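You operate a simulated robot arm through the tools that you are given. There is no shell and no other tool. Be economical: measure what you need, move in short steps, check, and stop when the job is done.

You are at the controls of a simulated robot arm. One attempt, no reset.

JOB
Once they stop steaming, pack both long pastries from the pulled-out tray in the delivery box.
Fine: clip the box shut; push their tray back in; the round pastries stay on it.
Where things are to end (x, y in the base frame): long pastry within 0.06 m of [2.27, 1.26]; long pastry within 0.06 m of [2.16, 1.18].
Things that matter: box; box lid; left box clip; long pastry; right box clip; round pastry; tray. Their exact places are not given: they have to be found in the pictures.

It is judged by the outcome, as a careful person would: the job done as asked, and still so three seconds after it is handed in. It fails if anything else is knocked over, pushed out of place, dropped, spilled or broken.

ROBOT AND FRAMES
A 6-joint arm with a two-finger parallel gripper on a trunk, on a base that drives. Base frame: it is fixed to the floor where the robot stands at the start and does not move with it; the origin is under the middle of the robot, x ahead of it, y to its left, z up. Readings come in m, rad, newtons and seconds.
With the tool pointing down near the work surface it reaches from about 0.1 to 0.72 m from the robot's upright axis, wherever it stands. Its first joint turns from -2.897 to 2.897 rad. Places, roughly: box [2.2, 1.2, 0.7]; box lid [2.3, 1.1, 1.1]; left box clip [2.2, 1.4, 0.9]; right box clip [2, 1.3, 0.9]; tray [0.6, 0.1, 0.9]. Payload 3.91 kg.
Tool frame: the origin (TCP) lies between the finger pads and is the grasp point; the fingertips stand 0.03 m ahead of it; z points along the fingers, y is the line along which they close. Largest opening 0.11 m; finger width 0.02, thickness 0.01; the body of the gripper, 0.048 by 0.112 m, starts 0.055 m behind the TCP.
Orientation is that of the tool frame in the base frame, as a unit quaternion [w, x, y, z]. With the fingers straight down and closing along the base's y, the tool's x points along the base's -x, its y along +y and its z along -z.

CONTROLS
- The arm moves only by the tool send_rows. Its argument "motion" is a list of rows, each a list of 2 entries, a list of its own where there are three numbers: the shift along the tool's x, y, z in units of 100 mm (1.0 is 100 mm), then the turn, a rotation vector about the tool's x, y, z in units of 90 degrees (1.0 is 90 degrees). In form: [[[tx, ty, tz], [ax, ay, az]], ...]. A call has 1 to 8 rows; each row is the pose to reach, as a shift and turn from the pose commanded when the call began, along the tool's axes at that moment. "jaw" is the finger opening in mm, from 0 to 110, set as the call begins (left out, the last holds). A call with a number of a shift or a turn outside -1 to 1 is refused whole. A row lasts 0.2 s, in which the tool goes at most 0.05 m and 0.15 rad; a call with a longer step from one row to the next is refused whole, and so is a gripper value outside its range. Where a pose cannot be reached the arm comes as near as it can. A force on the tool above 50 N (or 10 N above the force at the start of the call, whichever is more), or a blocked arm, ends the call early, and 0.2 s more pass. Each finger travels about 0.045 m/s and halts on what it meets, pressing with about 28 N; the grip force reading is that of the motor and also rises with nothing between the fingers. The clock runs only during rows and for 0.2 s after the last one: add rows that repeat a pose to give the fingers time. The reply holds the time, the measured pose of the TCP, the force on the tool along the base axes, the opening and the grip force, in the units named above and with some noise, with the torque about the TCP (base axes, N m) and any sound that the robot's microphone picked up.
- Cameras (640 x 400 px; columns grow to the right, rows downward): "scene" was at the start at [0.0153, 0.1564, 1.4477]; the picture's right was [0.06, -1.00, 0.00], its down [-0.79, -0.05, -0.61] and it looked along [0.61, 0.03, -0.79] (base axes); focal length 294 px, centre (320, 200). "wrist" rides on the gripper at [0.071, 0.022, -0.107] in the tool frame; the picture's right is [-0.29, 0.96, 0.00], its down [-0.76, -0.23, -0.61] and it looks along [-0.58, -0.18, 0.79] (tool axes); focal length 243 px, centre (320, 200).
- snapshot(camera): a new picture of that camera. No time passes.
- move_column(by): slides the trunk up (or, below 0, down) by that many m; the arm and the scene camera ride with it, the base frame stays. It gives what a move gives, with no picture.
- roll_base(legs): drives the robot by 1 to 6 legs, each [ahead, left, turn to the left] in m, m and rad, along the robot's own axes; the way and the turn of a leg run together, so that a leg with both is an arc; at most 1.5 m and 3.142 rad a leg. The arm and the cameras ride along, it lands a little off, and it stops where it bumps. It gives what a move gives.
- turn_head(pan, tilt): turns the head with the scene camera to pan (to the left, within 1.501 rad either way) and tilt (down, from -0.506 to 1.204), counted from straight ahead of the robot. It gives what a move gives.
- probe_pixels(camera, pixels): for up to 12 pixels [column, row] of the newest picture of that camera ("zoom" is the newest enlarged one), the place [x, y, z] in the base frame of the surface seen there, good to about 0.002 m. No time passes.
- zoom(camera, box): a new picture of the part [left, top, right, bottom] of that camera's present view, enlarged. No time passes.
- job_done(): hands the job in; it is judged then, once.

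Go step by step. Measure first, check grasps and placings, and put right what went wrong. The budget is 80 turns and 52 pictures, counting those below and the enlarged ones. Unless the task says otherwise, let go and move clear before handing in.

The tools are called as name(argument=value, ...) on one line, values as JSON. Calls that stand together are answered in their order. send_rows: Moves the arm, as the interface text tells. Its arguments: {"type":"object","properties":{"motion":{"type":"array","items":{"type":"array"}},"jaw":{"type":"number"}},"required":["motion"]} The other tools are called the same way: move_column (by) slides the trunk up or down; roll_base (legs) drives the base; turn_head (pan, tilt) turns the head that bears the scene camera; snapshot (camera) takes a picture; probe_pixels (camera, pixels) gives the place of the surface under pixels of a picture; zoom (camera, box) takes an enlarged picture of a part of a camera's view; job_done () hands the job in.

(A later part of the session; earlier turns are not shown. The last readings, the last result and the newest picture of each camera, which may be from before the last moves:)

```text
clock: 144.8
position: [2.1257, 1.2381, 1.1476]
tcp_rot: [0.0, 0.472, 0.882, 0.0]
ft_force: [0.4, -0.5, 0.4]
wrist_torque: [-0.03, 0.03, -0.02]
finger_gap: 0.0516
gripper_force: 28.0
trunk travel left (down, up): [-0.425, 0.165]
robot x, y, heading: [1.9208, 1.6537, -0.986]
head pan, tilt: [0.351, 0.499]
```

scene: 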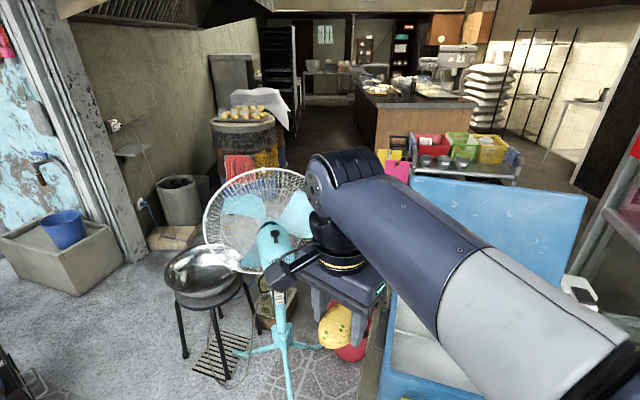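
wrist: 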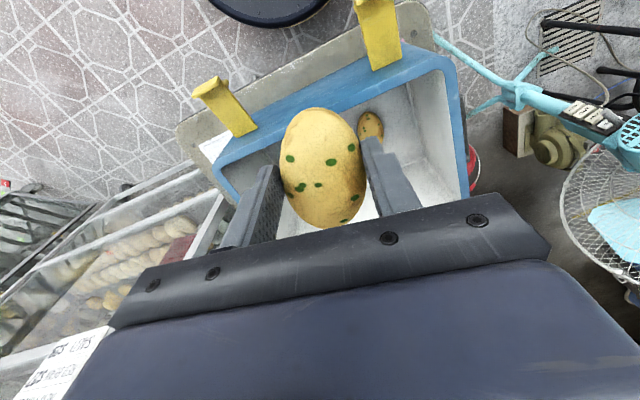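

send_rows(motion=[[[-0.3, -0.03, 0.2], [0, 0, 0]], [[-0.57, -0.06, 0.5], [0, 0, 0]], [[-0.57, -0.06, 1.0], [0, 0, 0]], [[-0.57, -0.06, 1.0], [0, 0, 0]]])

send_rows(motion=[[[0, 0, 0.4], [0, 0, 0]], [[0, 0, 0.8], [0, 0, 0]], [[0, 0, 1.0], [0, 0, 0]], [[0, 0, 1.0], [0, 0, 0]]])

snapshot(camera="wrist")

```text
clock: 145.8
position: [2.1509, 1.1862, 1.0453]
tcp_rot: [0.0, 0.474, 0.881, 0.0]
ft_force: [-0.5, 0.3, -0.4]
wrist_torque: [-0.02, 0.0, -0.01]
finger_gap: 0.0514
gripper_force: 28.2
trunk travel left (down, up): [-0.425, 0.165]
robot x, y, heading: [1.9182, 1.6519, -0.983]
head pan, tilt: [0.351, 0.499]
```

```text
clock: 146.8
position: [2.1522, 1.1859, 0.9463]
tcp_rot: [0.001, 0.474, 0.881, 0.0]
ft_force: [-0.7, -0.4, -0.9]
wrist_torque: [-0.02, 0.02, -0.02]
finger_gap: 0.0515
gripper_force: 27.6
trunk travel left (down, up): [-0.425, 0.165]
robot x, y, heading: [1.9201, 1.6511, -0.987]
head pan, tilt: [0.351, 0.499]
```

```text
21 pictures are left
```

wrist: 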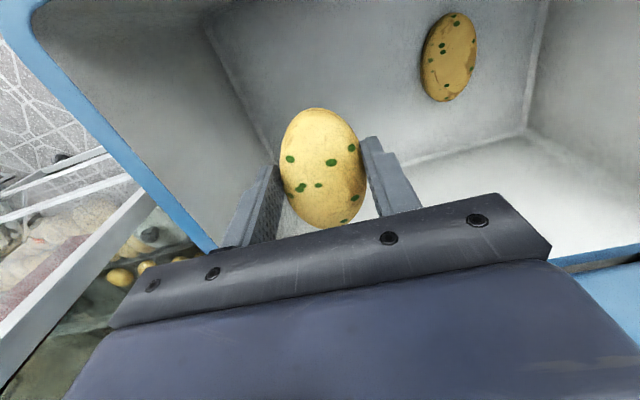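

Inside the box with room to spare from pastry A at (449,57). Descend the rest and release.

send_rows(motion=[[[0, 0, 0.4], [0, 0, 0]], [[0, 0, 0.8], [0, 0, 0]], [[0, 0, 1.0], [0, 0, 0]]])

send_rows(motion=[[[0, 0, 0.35], [0, 0, 0]], [[0, 0, 0.62], [0, 0, 0]], [[0, 0, 0.62], [0, 0, 0]]])

send_rows(motion=[[[0, 0, 0], [0, 0, 0]], [[0, 0, 0], [0, 0, 0]], [[0, 0, 0], [0, 0, 0]], [[0, 0, 0], [0, 0, 0]]], jaw=80)

send_rows(motion=[[[0, 0, -0.3], [0, 0, 0]], [[0, 0, -0.7], [0, 0, 0]], [[0, 0, -1.0], [0, 0, 0]]])

send_rows(motion=[[[0, 0, -0.4], [0, 0, 0]], [[0, 0, -0.8], [0, 0, 0]], [[0, 0, -1.0], [0, 0, 0]], [[0, 0, -1.0], [0, 0, 0]]])

send_rows(motion=[[[0.2, 0, -0.4], [0, 0, 0]], [[0.5, 0, -0.8], [0, 0, 0]], [[0.8, 0, -1.0], [0, 0, 0]], [[1.0, 0, -1.0], [0, 0, 0]], [[1.0, 0, -1.0], [0, 0, 0]]])

snapshot(camera="wrist")

snapshot(camera="scene")

```text
clock: 147.6
position: [2.152, 1.1854, 0.845]
tcp_rot: [0.0, 0.474, 0.881, 0.0]
ft_force: [-0.3, -0.6, -0.9]
wrist_torque: [0.01, 0.04, -0.04]
finger_gap: 0.0513
gripper_force: 28.1
trunk travel left (down, up): [-0.425, 0.165]
robot x, y, heading: [1.9221, 1.6508, -0.981]
head pan, tilt: [0.351, 0.499]
```

```text
clock: 148.4
position: [2.1498, 1.1871, 0.7811]
tcp_rot: [0.0, 0.474, 0.881, -0.001]
ft_force: [0.7, -0.1, -0.5]
wrist_torque: [0.06, 0.0, 0.0]
finger_gap: 0.0515
gripper_force: 27.9
trunk travel left (down, up): [-0.425, 0.165]
robot x, y, heading: [1.9216, 1.6491, -0.983]
head pan, tilt: [0.351, 0.499]
```

```text
clock: 149.4
position: [2.1506, 1.188, 0.7824]
tcp_rot: [0.0, 0.474, 0.881, 0.001]
ft_force: [0.1, 0.4, 0.6]
wrist_torque: [0.0, 0.01, 0.0]
finger_gap: 0.0799
gripper_force: 0.1
trunk travel left (down, up): [-0.425, 0.165]
robot x, y, heading: [1.9169, 1.6539, -0.984]
head pan, tilt: [0.351, 0.499]
```

```text
clock: 150.2
position: [2.1513, 1.1894, 0.8821]
tcp_rot: [0.0, 0.473, 0.881, 0.0]
ft_force: [1.0, -0.2, -0.6]
wrist_torque: [0.0, -0.02, 0.03]
finger_gap: 0.0797
gripper_force: 0.1
trunk travel left (down, up): [-0.425, 0.165]
robot x, y, heading: [1.9183, 1.651, -0.984]
head pan, tilt: [0.351, 0.499]
```

```text
clock: 151.2
position: [2.1509, 1.187, 0.9859]
tcp_rot: [0.0, 0.473, 0.881, 0.0]
ft_force: [0.9, 0.0, 0.1]
wrist_torque: [-0.03, -0.01, 0.0]
finger_gap: 0.0799
gripper_force: 0.1
trunk travel left (down, up): [-0.425, 0.165]
robot x, y, heading: [1.9165, 1.6541, -0.989]
head pan, tilt: [0.351, 0.499]
```

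```text
clock: 152.4
position: [2.0978, 1.2754, 1.0845]
tcp_rot: [0.001, 0.473, 0.881, 0.0]
ft_force: [0.8, 0.4, 0.5]
wrist_torque: [-0.01, 0.01, 0.01]
finger_gap: 0.0801
gripper_force: 0.1
trunk travel left (down, up): [-0.425, 0.165]
robot x, y, heading: [1.9181, 1.6496, -0.988]
head pan, tilt: [0.351, 0.499]
```

```text
20 pictures are left
```

wrist: 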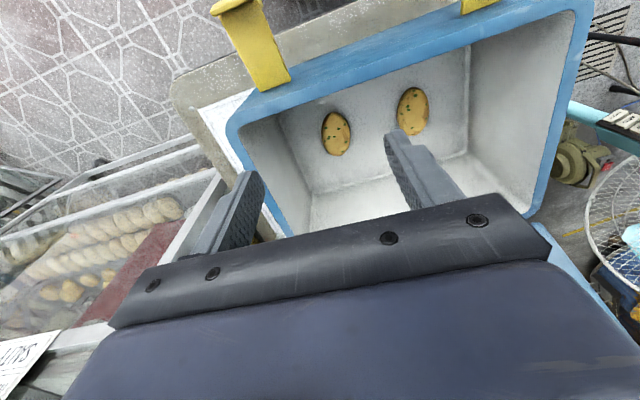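

```text
19 pictures are left
```

scene: 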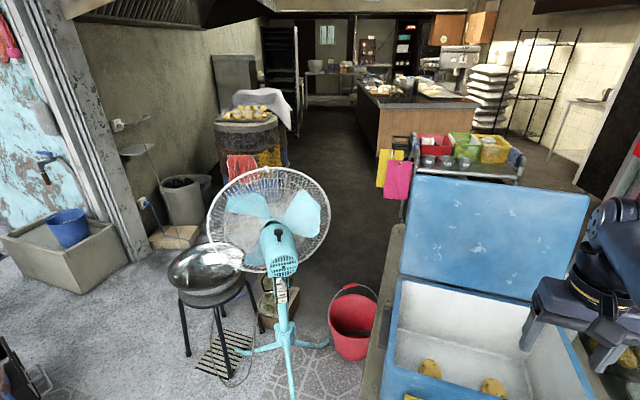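

Both long pastries are in the box, and the arm now leaves the scene view clear. For the lid I need more reach, so I'll look down at the gap between my base and the table.

probe_pixels(camera="scene", pixels=[[412, 178], [587, 195], [500, 182], [500, 190], [400, 274], [560, 310], [500, 290], [585, 260], [450, 170], [400, 178], [500, 240], [395, 205]])

turn_head(pan=0.1, tilt=1.1)

snapshot(camera="scene")

```text
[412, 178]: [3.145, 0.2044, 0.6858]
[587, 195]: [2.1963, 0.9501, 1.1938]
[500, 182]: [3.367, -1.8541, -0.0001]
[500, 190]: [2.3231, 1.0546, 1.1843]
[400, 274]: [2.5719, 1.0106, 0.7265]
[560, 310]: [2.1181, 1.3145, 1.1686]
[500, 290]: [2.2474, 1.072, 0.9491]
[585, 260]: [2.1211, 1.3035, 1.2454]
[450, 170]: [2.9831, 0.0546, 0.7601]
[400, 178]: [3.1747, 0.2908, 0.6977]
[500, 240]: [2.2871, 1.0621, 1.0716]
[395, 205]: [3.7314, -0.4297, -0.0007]
```

```text
clock: 153.4
position: [2.0962, 1.2731, 1.0843]
tcp_rot: [0.001, 0.472, 0.881, -0.001]
ft_force: [-0.7, -0.5, -0.3]
wrist_torque: [0.0, 0.01, -0.01]
finger_gap: 0.0801
gripper_force: 0.0
trunk travel left (down, up): [-0.425, 0.165]
robot x, y, heading: [1.9182, 1.6515, -0.984]
head pan, tilt: [0.099, 1.1]
```

```text
18 pictures are left
```

scene: 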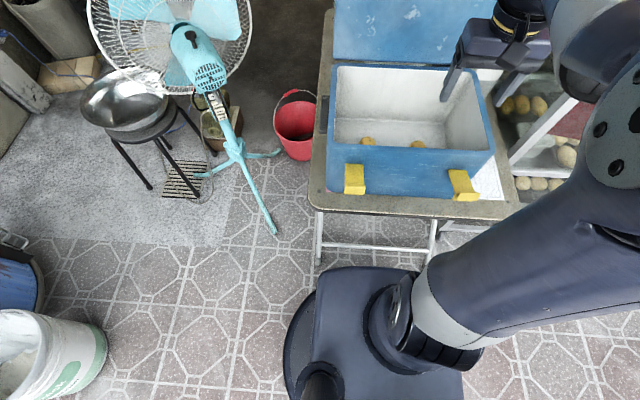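

probe_pixels(camera="scene", pixels=[[370, 268], [350, 272], [318, 262], [432, 255], [320, 207], [420, 214], [354, 180], [462, 185], [353, 165], [410, 60], [335, 66], [490, 180]])

zoom(camera="scene", box=[300, 0, 520, 220])

```text
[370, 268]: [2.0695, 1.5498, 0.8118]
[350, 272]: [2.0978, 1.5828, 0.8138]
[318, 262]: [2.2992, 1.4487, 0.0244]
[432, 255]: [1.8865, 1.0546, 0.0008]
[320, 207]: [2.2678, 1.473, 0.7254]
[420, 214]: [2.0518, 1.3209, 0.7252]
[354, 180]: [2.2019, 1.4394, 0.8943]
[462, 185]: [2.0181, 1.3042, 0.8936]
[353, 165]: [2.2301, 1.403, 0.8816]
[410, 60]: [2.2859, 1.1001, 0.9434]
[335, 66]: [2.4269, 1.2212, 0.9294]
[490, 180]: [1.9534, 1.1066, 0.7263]
```

```text
1.82 times, centred on (410, 110) of scene
```

zoom: 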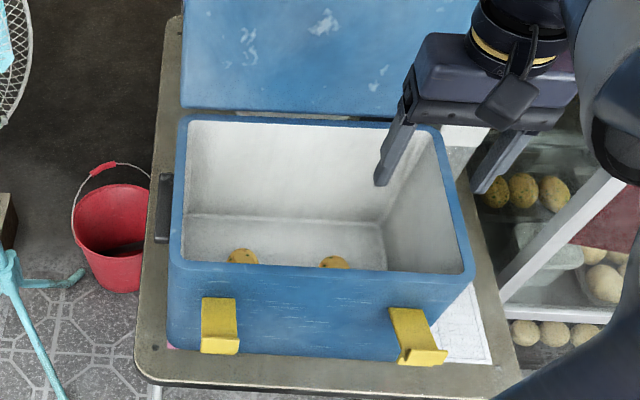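

Clear gap of about 0.17 m between my trunk plate and the table. The lid top edge is z≈1.19 about 0.2 m behind box centre. I'll drive 0.11 m closer, then raise and turn the tool 90° so that the fingers can straddle the lid's top edge.

roll_base(legs=[[0.11, 0, 0]])

send_rows(motion=[[[0, 0, -0.2], [0, 0, 0.08]], [[0, 0.1, -0.4], [0, 0, 0.16]], [[0, 0.2, -0.6], [0, 0, 0.24]], [[0, 0.3, -0.8], [0, 0, 0.32]], [[0, 0.4, -1.0], [0, 0, 0.4]], [[0, 0.5, -1.0], [0, 0, 0.48]], [[0, 0.6, -1.0], [0, 0, 0.54]]], jaw=70)

send_rows(motion=[[[0, 0, -0.2], [0, 0, 0.08]], [[0, 0, -0.4], [0, 0, 0.16]], [[0, 0, -0.6], [0, 0, 0.24]], [[0, 0, -0.8], [0, 0, 0.32]], [[0, 0, -0.8], [0, 0, 0.4]], [[0, 0, -0.8], [0, 0, 0.46]], [[0, 0, -0.8], [0, 0, 0.46]]])

snapshot(camera="wrist")

```text
clock: 154.6
position: [2.1572, 1.1819, 1.0826]
tcp_rot: [0.0, 0.474, 0.881, 0.0]
ft_force: [0.3, 0.7, 0.2]
wrist_torque: [0.0, 0.06, -0.01]
finger_gap: 0.0803
gripper_force: 0.0
trunk travel left (down, up): [-0.425, 0.165]
robot x, y, heading: [1.9807, 1.5572, -0.987]
head pan, tilt: [0.099, 1.1]
```

```text
clock: 156.2
position: [2.2079, 1.2145, 1.1837]
tcp_rot: [0.0, 0.795, 0.607, 0.0]
ft_force: [-0.6, 0.6, 0.2]
wrist_torque: [-0.01, 0.01, -0.04]
finger_gap: 0.0699
gripper_force: 0.0
trunk travel left (down, up): [-0.425, 0.165]
robot x, y, heading: [1.9799, 1.5593, -0.992]
head pan, tilt: [0.099, 1.1]
```

```text
clock: 157.8
position: [2.2076, 1.2158, 1.2607]
tcp_rot: [0.002, 0.958, 0.286, 0.0]
ft_force: [-0.6, -0.3, -0.4]
wrist_torque: [0.01, -0.02, 0.02]
finger_gap: 0.0703
gripper_force: 0.1
out of reach, approached as far as the arm can: row 4, 5, 6, 7
trunk travel left (down, up): [-0.425, 0.165]
robot x, y, heading: [1.9804, 1.558, -0.985]
head pan, tilt: [0.099, 1.1]
```

```text
16 pictures are left
```

wrist: 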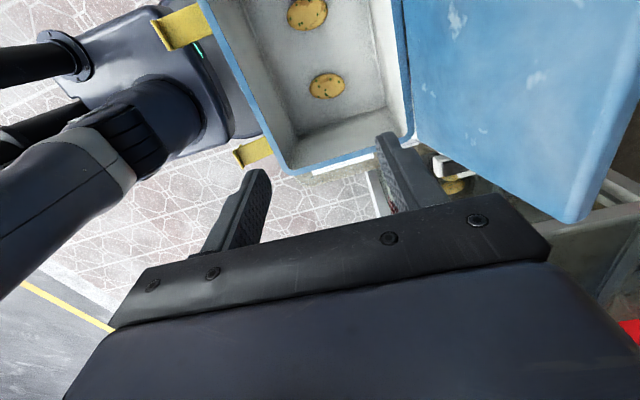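

The tool now closes across the lid (y along −n). The arm is at its height limit, so I'll raise the trunk 0.1 m and move out above the lid's top edge.

move_column(by=0.1)

send_rows(motion=[[[0, 0.4, 0.2], [0, 0, 0]], [[0, 0.8, 0.4], [0, 0, 0]], [[0, 1.0, 0.5], [0, 0, 0]], [[0, 1.0, 0.5], [0, 0, 0]]])

send_rows(motion=[[[0, 0.4, 0], [0, 0, 0]], [[0, 0.8, 0], [0, 0, 0]], [[0, 1.0, 0], [0, 0, 0]], [[0, 1.0, 0], [0, 0, 0]]])

snapshot(camera="wrist")

```text
clock: 159.1
position: [2.2079, 1.2161, 1.3599]
tcp_rot: [0.001, 0.958, 0.288, 0.0]
ft_force: [0.8, 0.8, -0.2]
wrist_torque: [-0.01, 0.03, -0.02]
finger_gap: 0.0697
gripper_force: 0.0
trunk travel left (down, up): [-0.525, 0.065]
robot x, y, heading: [1.9828, 1.5582, -0.987]
head pan, tilt: [0.099, 1.1]
```

```text
clock: 160.1
position: [2.2643, 1.132, 1.3112]
tcp_rot: [0.003, 0.958, 0.287, 0.001]
ft_force: [-0.5, 0.1, -0.5]
wrist_torque: [0.01, 0.02, 0.01]
finger_gap: 0.0697
gripper_force: 0.1
trunk travel left (down, up): [-0.525, 0.065]
robot x, y, heading: [1.9783, 1.5616, -0.985]
head pan, tilt: [0.099, 1.1]
```

```text
clock: 161.1
position: [2.3087, 1.061, 1.2901]
tcp_rot: [0.004, 0.958, 0.287, 0.002]
ft_force: [-0.4, 0.2, -0.7]
wrist_torque: [-0.04, 0.02, 0.01]
finger_gap: 0.0698
gripper_force: 0.2
out of reach, approached as far as the arm can: row 2, 3, 4
trunk travel left (down, up): [-0.525, 0.065]
robot x, y, heading: [1.9808, 1.5586, -0.985]
head pan, tilt: [0.099, 1.1]
```

```text
15 pictures are left
```

wrist: 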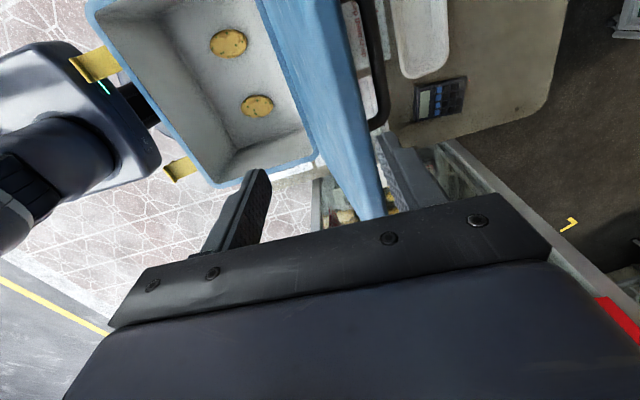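

I'm at n≈−0.18 with the lid top between the fingers in the picture around (360,170). I'll probe the lid top edges to know its thickness.

probe_pixels(camera="wrist", pixels=[[300, 60], [320, 60], [335, 60], [345, 60], [325, 130], [345, 130], [360, 130], [355, 180], [370, 190], [378, 200], [378, 110], [385, 60]])

zoom(camera="wrist", box=[240, 0, 440, 230])

```text
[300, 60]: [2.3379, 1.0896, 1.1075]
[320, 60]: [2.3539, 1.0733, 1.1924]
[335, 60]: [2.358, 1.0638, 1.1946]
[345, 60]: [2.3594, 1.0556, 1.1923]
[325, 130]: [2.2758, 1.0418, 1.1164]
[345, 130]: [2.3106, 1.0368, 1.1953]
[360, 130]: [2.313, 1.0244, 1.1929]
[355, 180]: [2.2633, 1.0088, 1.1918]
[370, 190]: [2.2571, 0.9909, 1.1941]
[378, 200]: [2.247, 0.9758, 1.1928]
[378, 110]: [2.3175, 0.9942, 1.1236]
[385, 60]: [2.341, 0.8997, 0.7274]
```

```text
1.74 times, centred on (340, 115) of wrist
```

zoom: 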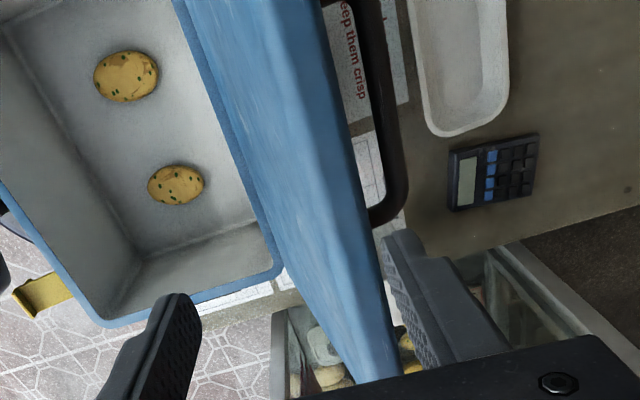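

The lid is 24 mm thick at n −0.20…−0.22, with a handle behind it at z≈1.12. I'll open the jaws wide and lower so the fingertips straddle the top edge without touching the handle.

send_rows(motion=[[[0, 0, 0], [0, 0, 0]], [[0, 0, 0], [0, 0, 0]], [[0, 0, 0], [0, 0, 0]], [[0, 0, 0.3], [0, 0, 0]], [[0, 0, 0.7], [0, 0, 0]], [[0, 0, 1.0], [0, 0, 0]], [[0, 0, 1.0], [0, 0, 0]]], jaw=110)

snapshot(camera="wrist")

```text
clock: 162.7
position: [2.3098, 1.0611, 1.1873]
tcp_rot: [0.003, 0.958, 0.288, 0.001]
ft_force: [1.3, -1.1, 0.1]
wrist_torque: [-0.02, 0.01, -0.04]
finger_gap: 0.1099
gripper_force: 0.0
trunk travel left (down, up): [-0.525, 0.065]
robot x, y, heading: [1.984, 1.5575, -0.988]
head pan, tilt: [0.099, 1.1]
```

```text
13 pictures are left
```

wrist: 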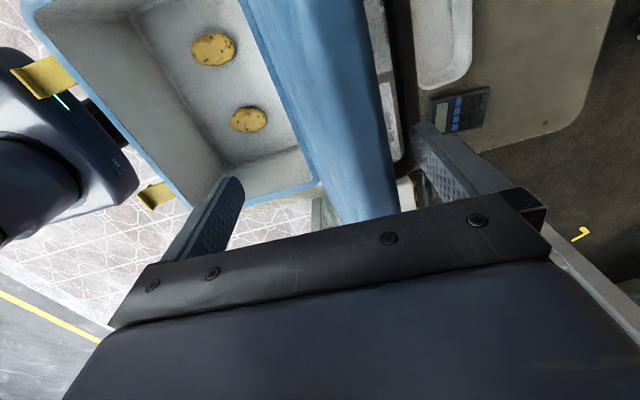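

The lid is straddled. I'll narrow the jaws to 50 mm (not gripping) and draw the lid forward to about vertical.

send_rows(motion=[[[0, 0, 0], [0, 0, 0]], [[0, 0, 0], [0, 0, 0]], [[0, 0, 0], [0, 0, 0]], [[0, -0.2, 0], [0, 0, 0]], [[0, -0.4, 0], [-0.03, 0, 0]], [[0, -0.6, 0], [-0.06, 0, 0]], [[0, -0.8, 0], [-0.09, 0, 0]], [[0, -0.8, 0], [-0.09, 0, 0]]], jaw=50)

turn_head(pan=0.3, tilt=0.6)

snapshot(camera="scene")

```text
clock: 164.5
position: [2.2636, 1.1294, 1.1898]
tcp_rot: [0.071, 0.955, 0.287, 0.021]
ft_force: [0.6, 0.4, 0.1]
wrist_torque: [0.0, -0.02, -0.01]
finger_gap: 0.05
gripper_force: 0.1
trunk travel left (down, up): [-0.525, 0.065]
robot x, y, heading: [1.981, 1.5583, -0.985]
head pan, tilt: [0.099, 1.1]
```

```text
clock: 165.4
position: [2.2645, 1.1292, 1.1881]
tcp_rot: [0.07, 0.955, 0.286, 0.021]
ft_force: [0.0, 0.2, -0.7]
wrist_torque: [0.0, -0.02, 0.0]
finger_gap: 0.0502
gripper_force: 0.5
trunk travel left (down, up): [-0.525, 0.065]
robot x, y, heading: [1.9792, 1.5578, -0.981]
head pan, tilt: [0.3, 0.6]
```

```text
12 pictures are left
```

scene: 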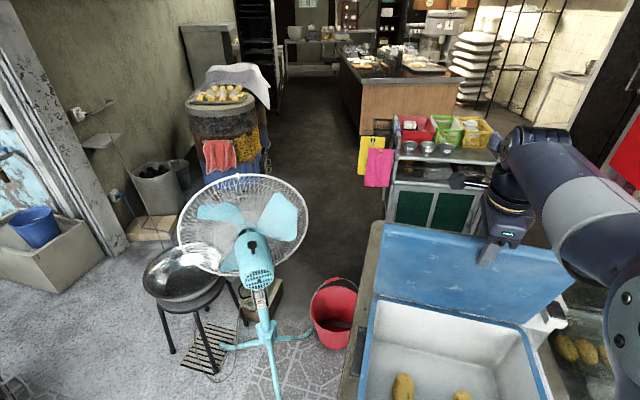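

The fingers are at n≈−0.10; I'll probe the lid to see whether it has followed.

probe_pixels(camera="scene", pixels=[[430, 233], [430, 260], [430, 285], [540, 265], [400, 228], [520, 300]])

```text
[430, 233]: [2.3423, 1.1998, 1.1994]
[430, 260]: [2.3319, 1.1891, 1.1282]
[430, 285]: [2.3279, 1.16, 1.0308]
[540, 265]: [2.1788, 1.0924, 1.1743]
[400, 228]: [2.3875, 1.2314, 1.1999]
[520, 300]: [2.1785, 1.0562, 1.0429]
```

The lid followed (about 8° past vertical, parallel to the fingers). I'll carry on along the hinge arc, tilting with it by 20°.

send_rows(motion=[[[0, -0.245, 0], [-0.0555, 0, 0]], [[0, -0.498, 0.02], [-0.111, 0, 0]], [[0, -0.746, 0.065], [-0.1665, 0, 0]], [[0, -0.99, 0.127], [-0.222, 0, 0]], [[0, -0.99, 0.127], [-0.222, 0, 0]]])

```text
clock: 166.6
position: [2.211, 1.2075, 1.1639]
tcp_rot: [0.235, 0.928, 0.279, 0.071]
ft_force: [0.0, 0.5, 0.1]
wrist_torque: [0.03, -0.01, 0.01]
finger_gap: 0.0505
gripper_force: 0.4
trunk travel left (down, up): [-0.525, 0.065]
robot x, y, heading: [1.9801, 1.5612, -0.983]
head pan, tilt: [0.3, 0.6]
```

send_rows(motion=[[[0, -0.265, 0.02], [-0.0555, 0, 0]], [[0, -0.53, 0.047], [-0.111, 0, 0]], [[0, -0.77, 0.1], [-0.1665, 0, 0]], [[0, -1.0, 0.157], [-0.222, 0, 0]], [[0, -1.0, 0.157], [-0.222, 0, 0]]])

snapshot(camera="scene")

```text
clock: 167.8
position: [2.1671, 1.2752, 1.0998]
tcp_rot: [0.393, 0.873, 0.263, 0.118]
ft_force: [-1.0, -0.3, -0.3]
wrist_torque: [-0.03, 0.03, 0.03]
finger_gap: 0.0512
gripper_force: 0.5
trunk travel left (down, up): [-0.525, 0.065]
robot x, y, heading: [1.9775, 1.5613, -0.991]
head pan, tilt: [0.3, 0.6]
```

```text
11 pictures are left
```

scene: 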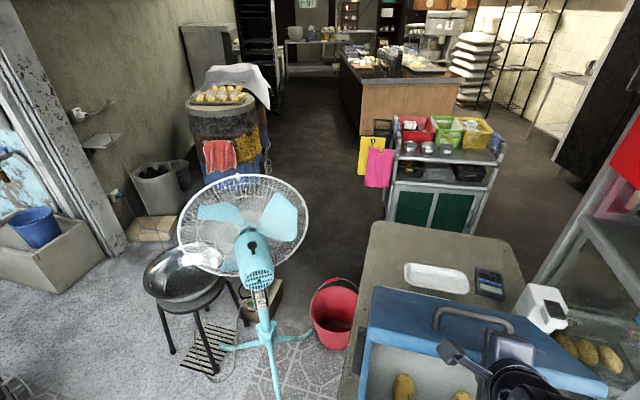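

The lid is following well, about 45° down. I'll continue along the arc.

send_rows(motion=[[[0, -0.25, 0], [-0.0555, 0, 0]], [[0, -0.506, 0], [-0.111, 0, 0]], [[0, -0.506, 0], [-0.111, 0, 0]]])

send_rows(motion=[[[0, -0.25, 0], [-0.0555, 0, 0]], [[0, -0.506, 0], [-0.111, 0, 0]], [[0, -0.506, 0], [-0.111, 0, 0]]])

```text
clock: 168.8
position: [2.1687, 1.271, 1.1155]
tcp_rot: [0.516, 0.807, 0.242, 0.154]
ft_force: [0.0, 0.6, -0.7]
wrist_torque: [0.02, 0.03, -0.01]
finger_gap: 0.0508
gripper_force: 0.1
trunk travel left (down, up): [-0.525, 0.065]
robot x, y, heading: [1.9817, 1.5603, -0.985]
head pan, tilt: [0.3, 0.6]
stopped in row 3: the arm was blocked; the commanded pose is now the measured one
```

```text
clock: 169.8
position: [2.1952, 1.231, 1.1342]
tcp_rot: [0.625, 0.726, 0.218, 0.186]
ft_force: [-1.9, 0.9, -5.0]
wrist_torque: [0.74, 0.89, 0.11]
finger_gap: 0.051
gripper_force: 28.1
out of reach, approached as far as the arm can: row 2, 3
trunk travel left (down, up): [-0.525, 0.065]
robot x, y, heading: [1.9819, 1.5569, -0.985]
head pan, tilt: [0.3, 0.6]
stopped in row 3: the arm was blocked; the commanded pose is now the measured one
```

The arm was blocked and drifted to z 1.134 with 5 N on it; I'll look before going on.

snapshot(camera="scene")

```text
10 pictures are left
```

scene: 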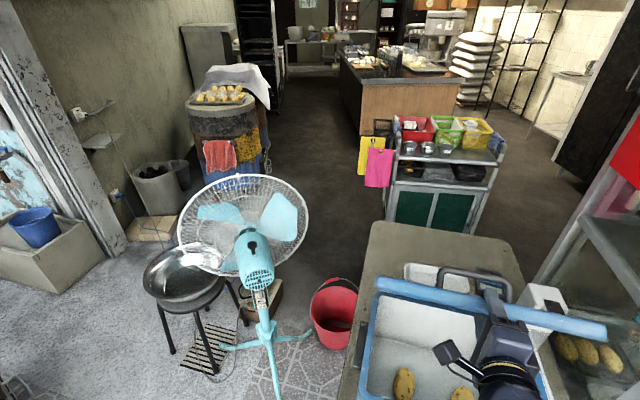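

The lid is still straddled, with the tool nearly level (pointing at the hinge). The wrist is cramped against my trunk, so from here I'll open the jaws a little and follow the arc with base (back) and column (down).

send_rows(motion=[[[0, 0, 0], [0, 0, 0]], [[0, 0, 0], [0, 0, 0]], [[0, 0, 0], [0, 0, 0]]], jaw=76)

roll_base(legs=[[-0.05, 0, 0]])

move_column(by=-0.03)

roll_base(legs=[[-0.03, 0, 0]])

move_column(by=-0.03)

snapshot(camera="scene")

```text
clock: 170.6
position: [2.195, 1.2312, 1.1344]
tcp_rot: [0.627, 0.724, 0.217, 0.186]
ft_force: [0.5, 0.9, 0.3]
wrist_torque: [0.07, 0.04, 0.0]
finger_gap: 0.0764
gripper_force: 0.4
trunk travel left (down, up): [-0.525, 0.065]
robot x, y, heading: [1.9799, 1.558, -0.984]
head pan, tilt: [0.3, 0.6]
```

```text
clock: 171.5
position: [2.1686, 1.271, 1.1358]
tcp_rot: [0.627, 0.725, 0.218, 0.186]
ft_force: [-1.3, 1.2, -1.0]
wrist_torque: [0.02, -0.01, 0.04]
finger_gap: 0.0765
gripper_force: 0.5
trunk travel left (down, up): [-0.525, 0.065]
robot x, y, heading: [1.9526, 1.6009, -0.989]
head pan, tilt: [0.3, 0.6]
```

```text
clock: 172.3
position: [2.169, 1.2718, 1.1046]
tcp_rot: [0.627, 0.725, 0.217, 0.187]
ft_force: [-0.9, 0.3, -1.3]
wrist_torque: [0.07, 0.02, 0.02]
finger_gap: 0.0767
gripper_force: 0.9
trunk travel left (down, up): [-0.495, 0.095]
robot x, y, heading: [1.9532, 1.6006, -0.983]
head pan, tilt: [0.3, 0.6]
```

```text
clock: 173.1
position: [2.1508, 1.2951, 1.1042]
tcp_rot: [0.627, 0.724, 0.218, 0.187]
ft_force: [-1.3, 1.6, -0.4]
wrist_torque: [0.07, 0.09, 0.02]
finger_gap: 0.0766
gripper_force: 0.3
trunk travel left (down, up): [-0.495, 0.095]
robot x, y, heading: [1.9357, 1.6258, -0.983]
head pan, tilt: [0.3, 0.6]
```

```text
clock: 173.9
position: [2.1518, 1.2961, 1.0743]
tcp_rot: [0.627, 0.724, 0.217, 0.187]
ft_force: [1.2, 0.0, -1.4]
wrist_torque: [0.05, 0.06, -0.01]
finger_gap: 0.0769
gripper_force: 0.3
trunk travel left (down, up): [-0.465, 0.125]
robot x, y, heading: [1.9391, 1.6234, -0.982]
head pan, tilt: [0.3, 0.6]
```

```text
9 pictures are left
```

scene: 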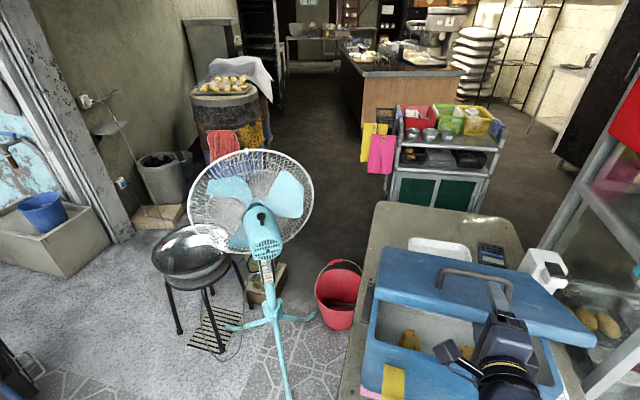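

The lid follows neatly (about 35° above closed). I continue in the same way.

roll_base(legs=[[-0.03, 0, 0]])

move_column(by=-0.05)

roll_base(legs=[[-0.018, 0, 0]])

send_rows(motion=[[[0, 0, 0], [0, 0, 0]], [[0, 0, 0], [0, 0, 0]]], jaw=55)

move_column(by=-0.05)

snapshot(camera="scene")

```text
clock: 174.7
position: [2.1359, 1.3202, 1.0745]
tcp_rot: [0.627, 0.725, 0.217, 0.186]
ft_force: [0.2, 0.5, 0.2]
wrist_torque: [0.0, 0.01, 0.02]
finger_gap: 0.0758
gripper_force: 0.0
trunk travel left (down, up): [-0.465, 0.125]
robot x, y, heading: [1.9211, 1.6497, -0.989]
head pan, tilt: [0.3, 0.6]
```

```text
clock: 175.6
position: [2.1354, 1.3205, 1.0247]
tcp_rot: [0.627, 0.724, 0.217, 0.188]
ft_force: [0.3, 0.2, -0.3]
wrist_torque: [-0.01, 0.0, 0.02]
finger_gap: 0.0758
gripper_force: 0.0
trunk travel left (down, up): [-0.415, 0.175]
robot x, y, heading: [1.9227, 1.6506, -0.986]
head pan, tilt: [0.3, 0.6]
```

```text
clock: 176.4
position: [2.1256, 1.3349, 1.0254]
tcp_rot: [0.627, 0.725, 0.217, 0.187]
ft_force: [-0.5, 0.5, 0.8]
wrist_torque: [-0.05, 0.03, 0.01]
finger_gap: 0.0761
gripper_force: 0.1
trunk travel left (down, up): [-0.415, 0.175]
robot x, y, heading: [1.9107, 1.6648, -0.985]
head pan, tilt: [0.3, 0.6]
```

```text
clock: 177.0
position: [2.1245, 1.3347, 1.025]
tcp_rot: [0.627, 0.724, 0.217, 0.187]
ft_force: [0.3, 0.6, 0.0]
wrist_torque: [-0.01, 0.02, -0.02]
finger_gap: 0.0552
gripper_force: 0.1
trunk travel left (down, up): [-0.415, 0.175]
robot x, y, heading: [1.911, 1.6637, -0.989]
head pan, tilt: [0.3, 0.6]
```

```text
clock: 177.9
position: [2.1259, 1.3357, 0.9742]
tcp_rot: [0.628, 0.724, 0.217, 0.187]
ft_force: [0.6, 1.3, -0.4]
wrist_torque: [0.02, -0.02, -0.05]
finger_gap: 0.0549
gripper_force: 0.0
trunk travel left (down, up): [-0.365, 0.225]
robot x, y, heading: [1.9148, 1.6635, -0.985]
head pan, tilt: [0.3, 0.6]
```

```text
8 pictures are left
```

scene: 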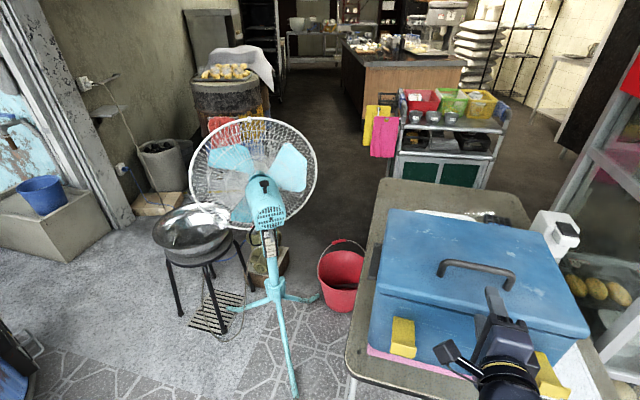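

The lid looks nearly or fully down. I'll probe lid and clips.

probe_pixels(camera="scene", pixels=[[390, 225], [385, 300], [440, 320], [530, 250], [580, 325], [403, 322], [403, 345], [395, 350], [545, 365], [553, 385], [400, 357], [412, 325]])

```text
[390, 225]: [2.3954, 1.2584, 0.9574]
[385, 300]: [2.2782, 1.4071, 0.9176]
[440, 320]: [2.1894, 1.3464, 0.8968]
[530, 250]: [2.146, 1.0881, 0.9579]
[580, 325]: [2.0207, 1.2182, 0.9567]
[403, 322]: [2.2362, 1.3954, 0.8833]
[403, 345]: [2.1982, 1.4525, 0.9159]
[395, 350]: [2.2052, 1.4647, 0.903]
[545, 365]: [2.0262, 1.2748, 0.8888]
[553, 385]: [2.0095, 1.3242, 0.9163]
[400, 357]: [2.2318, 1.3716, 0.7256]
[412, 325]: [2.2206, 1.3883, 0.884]
```

The lid is level at z 0.957, so it is closed. I'll back out, shift left to the left clip (u≈0.11), close the fingers and lower so the level fingers can scoop beneath the clip.

roll_base(legs=[[-0.22, 0, 0], [0, 0.12, 0]])

send_rows(motion=[[[0, 0, 0.2], [0, 0, 0]], [[0, 0, 0.4], [0, 0, 0]], [[0, 0, 0.6], [0, 0, 0]], [[0, 0, 0.6], [0, 0, 0]], [[0, 0, 0.6], [0, 0, 0]]], jaw=0)

move_column(by=-0.08)

snapshot(camera="scene")

```text
clock: 180.4
position: [2.1035, 1.5839, 0.9739]
tcp_rot: [0.629, 0.724, 0.214, 0.185]
ft_force: [0.4, 0.3, 0.4]
wrist_torque: [-0.01, -0.01, 0.03]
finger_gap: 0.0551
gripper_force: 0.1
trunk travel left (down, up): [-0.365, 0.225]
robot x, y, heading: [1.8913, 1.9151, -0.994]
head pan, tilt: [0.3, 0.6]
```

```text
clock: 181.7
position: [2.1353, 1.5352, 0.9659]
tcp_rot: [0.629, 0.724, 0.215, 0.185]
ft_force: [-0.3, 0.7, -1.0]
wrist_torque: [-0.04, -0.02, 0.01]
finger_gap: 0.0001
gripper_force: 28.4
trunk travel left (down, up): [-0.365, 0.225]
robot x, y, heading: [1.8931, 1.9128, -0.995]
head pan, tilt: [0.3, 0.6]
```

```text
clock: 182.8
position: [2.1349, 1.5339, 0.8867]
tcp_rot: [0.628, 0.725, 0.215, 0.185]
ft_force: [0.9, -0.2, -0.7]
wrist_torque: [0.03, -0.02, 0.0]
finger_gap: 0.0001
gripper_force: 28.2
trunk travel left (down, up): [-0.285, 0.305]
robot x, y, heading: [1.8922, 1.9154, -0.992]
head pan, tilt: [0.3, 0.6]
```

```text
7 pictures are left
```

scene: 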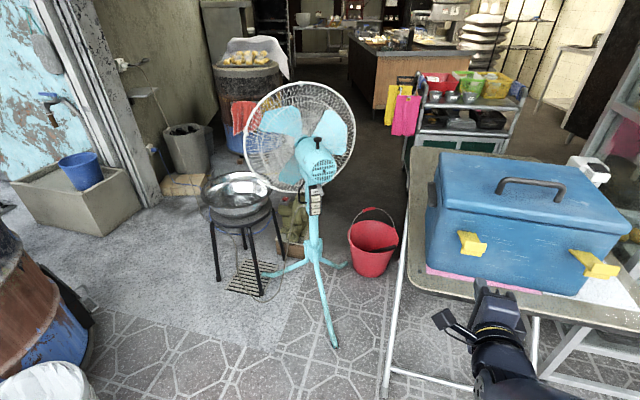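

The closed box and both clips show clearly, (472,243) and (595,265). The tool is level at the left clip's u. I'll lower a little and slide the fingers underneath it.

move_column(by=-0.034)

send_rows(motion=[[[0, 0.09, 0.39], [0, 0, 0]], [[0, 0.17, 0.75], [0, 0, 0]], [[0, 0.225, 0.974], [0, 0, 0]], [[0, 0.225, 0.974], [0, 0, 0]]])

zoom(camera="scene", box=[410, 180, 640, 324])

```text
clock: 183.6
position: [2.1353, 1.534, 0.8515]
tcp_rot: [0.629, 0.724, 0.215, 0.185]
ft_force: [0.6, -1.0, 0.2]
wrist_torque: [0.03, 0.07, 0.05]
finger_gap: 0.0004
gripper_force: 27.3
trunk travel left (down, up): [-0.251, 0.339]
robot x, y, heading: [1.8899, 1.9138, -0.989]
head pan, tilt: [0.3, 0.6]
```

```text
clock: 184.6
position: [2.1877, 1.4506, 0.8604]
tcp_rot: [0.627, 0.725, 0.215, 0.185]
ft_force: [-0.4, -0.7, 0.4]
wrist_torque: [-0.02, 0.02, 0.0]
finger_gap: 0.0001
gripper_force: 27.5
trunk travel left (down, up): [-0.251, 0.339]
robot x, y, heading: [1.8912, 1.914, -0.999]
head pan, tilt: [0.3, 0.6]
```

```text
2.78 times, centred on (525, 252) of scene
```

zoom: 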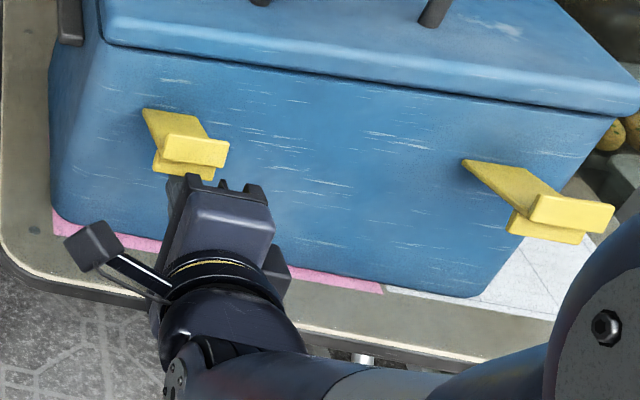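

The fingers lie just under the left clip. I'll lift and swing it up along its arc.

send_rows(motion=[[[0, 0.297, -0.043], [0, 0, 0]], [[0, 0.545, -0.079], [0, 0, 0]], [[0, 0.705, -0.02], [0, 0, 0]], [[0, 0.821, 0.083], [0, 0, 0]], [[0, 0.885, 0.175], [0, 0, 0]], [[0, 0.885, 0.175], [0, 0, 0]]])

zoom(camera="scene", box=[410, 180, 640, 324])

```text
clock: 186.0
position: [2.2045, 1.4261, 0.9447]
tcp_rot: [0.627, 0.726, 0.215, 0.185]
ft_force: [-1.2, 3.7, -1.9]
wrist_torque: [0.01, 0.04, 0.05]
finger_gap: 0.0
gripper_force: 27.7
trunk travel left (down, up): [-0.251, 0.339]
robot x, y, heading: [1.893, 1.9158, -0.99]
head pan, tilt: [0.3, 0.6]
```

```text
2.78 times, centred on (525, 252) of scene
```

zoom: 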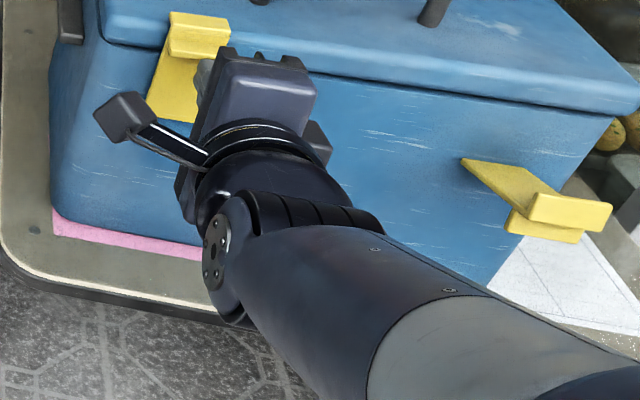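

The left clip is swung up with its claw near the lid edge. I'll press it inward until it snaps.

send_rows(motion=[[[0, 0.03, 0.07], [0, 0, 0]], [[0, 0.04, 0.13], [0, 0, 0]], [[0, 0.05, 0.19], [0, 0, 0]], [[0, 0.055, 0.25], [0, 0, 0]], [[0, 0.055, 0.25], [0, 0, 0]]])

```text
clock: 187.2
position: [2.2191, 1.4051, 0.9473]
tcp_rot: [0.627, 0.726, 0.214, 0.184]
ft_force: [-0.8, 2.5, 0.1]
wrist_torque: [-0.08, 0.0, -0.03]
finger_gap: 0.0
gripper_force: 27.9
trunk travel left (down, up): [-0.251, 0.339]
robot x, y, heading: [1.8917, 1.9168, -0.997]
head pan, tilt: [0.3, 0.6]
```

send_rows(motion=[[[0, 0.01, 0.04], [0, 0, 0]], [[0, 0.01, 0.08], [0, 0, 0]], [[0, 0.02, 0.12], [0, 0, 0]], [[0, 0.02, 0.16], [0, 0, 0]]])

```text
clock: 188.2
position: [2.2289, 1.3909, 0.9472]
tcp_rot: [0.628, 0.725, 0.214, 0.185]
ft_force: [-2.2, 4.0, 1.0]
wrist_torque: [-0.07, -0.03, -0.02]
finger_gap: 0.0002
gripper_force: 27.8
trunk travel left (down, up): [-0.251, 0.339]
robot x, y, heading: [1.8923, 1.9155, -0.992]
head pan, tilt: [0.3, 0.6]
```

zoom(camera="scene", box=[410, 180, 640, 324])

probe_pixels(camera="zoom", pixels=[[200, 20], [200, 35], [200, 50], [180, 80], [170, 110], [130, 40], [400, 90], [400, 60], [560, 100], [130, 200], [200, 10], [560, 80]])

```text
2.78 times, centred on (525, 252) of scene
```

zoom: 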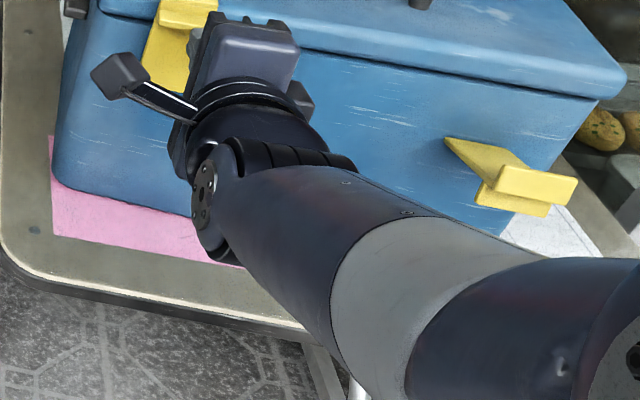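

```text
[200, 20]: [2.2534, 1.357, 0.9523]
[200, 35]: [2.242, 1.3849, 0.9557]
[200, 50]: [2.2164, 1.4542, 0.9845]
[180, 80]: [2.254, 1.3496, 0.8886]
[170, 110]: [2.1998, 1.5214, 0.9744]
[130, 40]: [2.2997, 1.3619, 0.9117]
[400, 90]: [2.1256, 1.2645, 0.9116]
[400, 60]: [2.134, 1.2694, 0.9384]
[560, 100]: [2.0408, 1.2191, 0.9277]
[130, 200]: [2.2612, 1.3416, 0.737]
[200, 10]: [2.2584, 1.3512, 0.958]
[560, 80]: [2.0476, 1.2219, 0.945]
```

The box slid back about 3–4 cm under the push while the clip stands upright against the lid, so I must not push further; I'll put the box back later. I'll retreat and see whether the left clip stays, and measure the right clip.

probe_pixels(camera="zoom", pixels=[[460, 145], [480, 155], [500, 165], [535, 175], [535, 190], [500, 200], [560, 190], [515, 185], [210, 5], [165, 10], [300, 100], [500, 60]])

send_rows(motion=[[[0, 0, -0.2], [0, 0, 0]], [[0, 0, -0.6], [0, 0, 0]], [[0, 0, -1.0], [0, 0, 0]], [[0, 0, -1.0], [0, 0, 0]]])

snapshot(camera="scene")

```text
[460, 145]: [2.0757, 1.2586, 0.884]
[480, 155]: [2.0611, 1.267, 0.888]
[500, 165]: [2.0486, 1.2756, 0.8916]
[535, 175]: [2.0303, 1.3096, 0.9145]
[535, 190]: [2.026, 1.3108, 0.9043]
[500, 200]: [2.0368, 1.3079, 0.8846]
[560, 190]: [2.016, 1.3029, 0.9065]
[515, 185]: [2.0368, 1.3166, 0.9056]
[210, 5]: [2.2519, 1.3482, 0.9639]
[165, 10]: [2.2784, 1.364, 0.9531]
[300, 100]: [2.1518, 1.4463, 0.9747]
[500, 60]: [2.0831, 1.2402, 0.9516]
```

```text
clock: 189.2
position: [2.1741, 1.4762, 0.9613]
tcp_rot: [0.629, 0.724, 0.215, 0.185]
ft_force: [-0.7, 0.4, 0.1]
wrist_torque: [0.0, 0.01, -0.03]
finger_gap: 0.0001
gripper_force: 27.7
trunk travel left (down, up): [-0.251, 0.339]
robot x, y, heading: [1.8894, 1.9124, -0.987]
head pan, tilt: [0.3, 0.6]
```

```text
3 pictures are left
```

scene: 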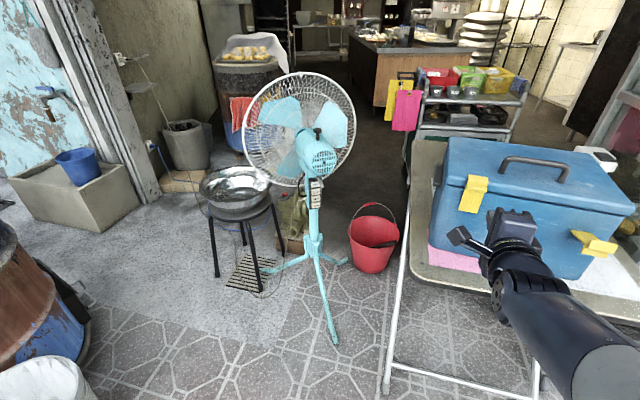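

The left clip stays up at (475,193). I'll probe it, the lid corners and the handle to know the box's present pose.

probe_pixels(camera="scene", pixels=[[478, 180], [475, 190], [471, 200], [469, 209], [448, 174], [630, 212], [505, 162], [535, 161], [564, 170], [450, 139], [590, 163], [593, 243]])

```text
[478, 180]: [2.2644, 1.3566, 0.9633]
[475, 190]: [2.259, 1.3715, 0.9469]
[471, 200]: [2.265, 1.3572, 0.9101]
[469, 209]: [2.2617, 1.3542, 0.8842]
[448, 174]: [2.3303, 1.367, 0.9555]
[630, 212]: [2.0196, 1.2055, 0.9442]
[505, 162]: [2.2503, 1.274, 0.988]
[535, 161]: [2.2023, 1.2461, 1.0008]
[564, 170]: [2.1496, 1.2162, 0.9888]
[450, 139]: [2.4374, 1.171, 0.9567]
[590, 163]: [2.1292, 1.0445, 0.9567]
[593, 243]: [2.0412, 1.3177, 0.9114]
```

The left clip is upright over the lid. The right clip is now at u≈−0.104, n 0.125–0.186. I'll back off, shift right, and lower beneath it.

roll_base(legs=[[-0.07, 0, 0], [0, -0.212, 0]])

move_column(by=-0.109)

```text
clock: 191.5
position: [1.9578, 1.4161, 0.963]
tcp_rot: [0.628, 0.725, 0.215, 0.185]
ft_force: [0.7, -0.5, -0.3]
wrist_torque: [0.0, 0.01, 0.01]
finger_gap: 0.0
gripper_force: 27.7
trunk travel left (down, up): [-0.251, 0.339]
robot x, y, heading: [1.6738, 1.8524, -0.99]
head pan, tilt: [0.3, 0.6]
```

```text
clock: 192.9
position: [1.9584, 1.4153, 0.8518]
tcp_rot: [0.628, 0.725, 0.215, 0.186]
ft_force: [0.0, -0.6, -1.1]
wrist_torque: [-0.02, 0.01, 0.06]
finger_gap: 0.0
gripper_force: 27.6
trunk travel left (down, up): [-0.142, 0.448]
robot x, y, heading: [1.6724, 1.8544, -0.991]
head pan, tilt: [0.3, 0.6]
```

send_rows(motion=[[[0, 0.06, 0.39], [0, 0, 0]], [[0, 0.11, 0.75], [0, 0, 0]], [[0, 0.15, 1.0], [0, 0, 0]], [[0, 0.15, 1.0], [0, 0, 0]]])

zoom(camera="scene", box=[440, 120, 640, 320])

```text
clock: 193.9
position: [2.0126, 1.3299, 0.8524]
tcp_rot: [0.628, 0.725, 0.215, 0.185]
ft_force: [0.2, 0.2, 0.0]
wrist_torque: [0.03, 0.01, -0.01]
finger_gap: 0.0001
gripper_force: 27.7
trunk travel left (down, up): [-0.142, 0.448]
robot x, y, heading: [1.6749, 1.8541, -0.988]
head pan, tilt: [0.3, 0.6]
```

```text
2.00 times, centred on (540, 220) of scene
```

zoom: 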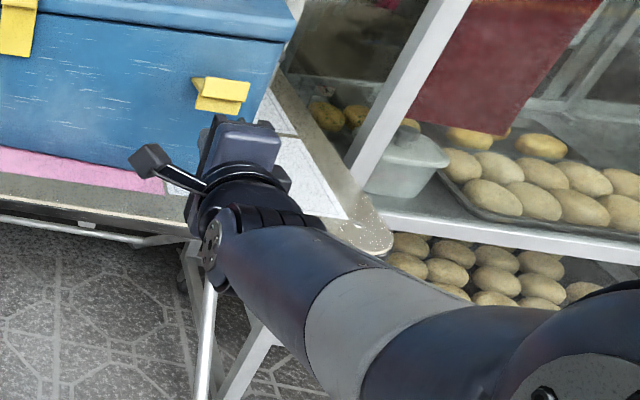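

The fingers are under the right clip at zoom (220,100). I'll lift and swing it up, stopping at a light press.

send_rows(motion=[[[0, 0.347, -0.05], [0, 0, 0]], [[0, 0.614, -0.089], [0, 0, 0]], [[0, 0.774, 0.007], [0, 0, 0]], [[0, 0.875, 0.121], [0, 0, 0]], [[0, 0.926, 0.213], [0, 0, 0]], [[0, 0.927, 0.28], [0, 0, 0]], [[0, 0.928, 0.34], [0, 0, 0]], [[0, 0.928, 0.34], [0, 0, 0]]])

```text
clock: 195.7
position: [2.0379, 1.2907, 0.9387]
tcp_rot: [0.628, 0.725, 0.215, 0.184]
ft_force: [-0.8, 0.6, 0.9]
wrist_torque: [-0.01, 0.0, -0.05]
finger_gap: 0.0
gripper_force: 28.2
trunk travel left (down, up): [-0.142, 0.448]
robot x, y, heading: [1.6716, 1.8534, -0.993]
head pan, tilt: [0.3, 0.6]
```

send_rows(motion=[[[0, 0.01, 0.03], [0, 0, 0]], [[0, 0.01, 0.06], [0, 0, 0]], [[0, 0.01, 0.06], [0, 0, 0]]])

```text
clock: 196.5
position: [2.0414, 1.2866, 0.9406]
tcp_rot: [0.628, 0.725, 0.215, 0.185]
ft_force: [-2.5, 1.9, 3.8]
wrist_torque: [-0.02, 0.03, -0.07]
finger_gap: 0.0001
gripper_force: 27.9
trunk travel left (down, up): [-0.142, 0.448]
robot x, y, heading: [1.6734, 1.8537, -0.994]
head pan, tilt: [0.3, 0.6]
```

About 5 N now. A little more, which also turns the box back square.

send_rows(motion=[[[0, 0.02, 0.05], [0, 0, 0]], [[0, 0.03, 0.1], [0, 0, 0]], [[0, 0.03, 0.15], [0, 0, 0]], [[0, 0.03, 0.15], [0, 0, 0]]])

send_rows(motion=[[[0, 0, -0.3], [0, 0, 0]], [[0, 0, -0.7], [0, 0, 0]], [[0, 0, -1.0], [0, 0, 0]], [[0, 0, -1.0], [0, 0, 0]]])

snapshot(camera="scene")

```text
clock: 197.5
position: [2.0503, 1.2726, 0.94]
tcp_rot: [0.627, 0.726, 0.214, 0.185]
ft_force: [-2.1, 0.5, 1.0]
wrist_torque: [-0.02, 0.02, -0.04]
finger_gap: 0.0001
gripper_force: 28.0
trunk travel left (down, up): [-0.142, 0.448]
robot x, y, heading: [1.6736, 1.855, -0.992]
head pan, tilt: [0.3, 0.6]
```

```text
clock: 198.5
position: [1.9958, 1.3566, 0.9526]
tcp_rot: [0.628, 0.725, 0.214, 0.184]
ft_force: [-0.4, 0.2, 0.2]
wrist_torque: [0.01, -0.01, 0.02]
finger_gap: 0.0
gripper_force: 28.2
trunk travel left (down, up): [-0.142, 0.448]
robot x, y, heading: [1.6733, 1.8547, -0.994]
head pan, tilt: [0.3, 0.6]
```

```text
1 pictures are left
```

scene: 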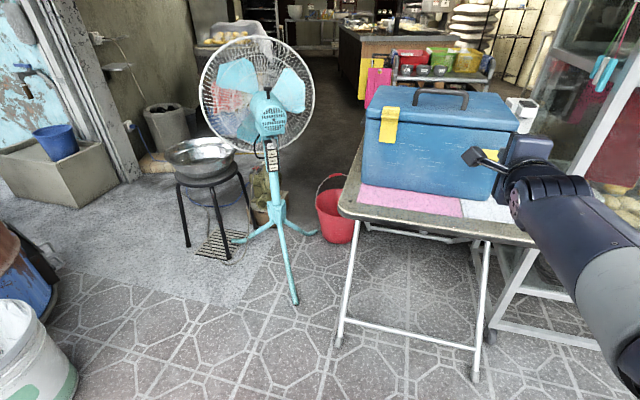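

The left clip is up; a bit of yellow at (490,154) shows the right clip. I'll probe the box corners, handle and clips.

probe_pixels(camera="scene", pixels=[[491, 154], [494, 162], [494, 185], [388, 120], [365, 117], [517, 130], [380, 87], [500, 96], [417, 94], [440, 92], [467, 97], [497, 153]])

```text
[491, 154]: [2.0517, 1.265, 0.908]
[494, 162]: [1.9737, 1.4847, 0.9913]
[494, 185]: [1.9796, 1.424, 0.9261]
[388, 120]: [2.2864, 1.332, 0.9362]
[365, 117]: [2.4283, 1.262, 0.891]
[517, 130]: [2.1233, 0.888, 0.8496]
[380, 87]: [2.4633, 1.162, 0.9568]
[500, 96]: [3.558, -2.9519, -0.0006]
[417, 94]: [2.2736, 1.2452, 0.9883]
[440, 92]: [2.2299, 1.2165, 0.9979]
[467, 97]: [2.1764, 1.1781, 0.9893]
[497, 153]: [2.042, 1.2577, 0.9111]
```

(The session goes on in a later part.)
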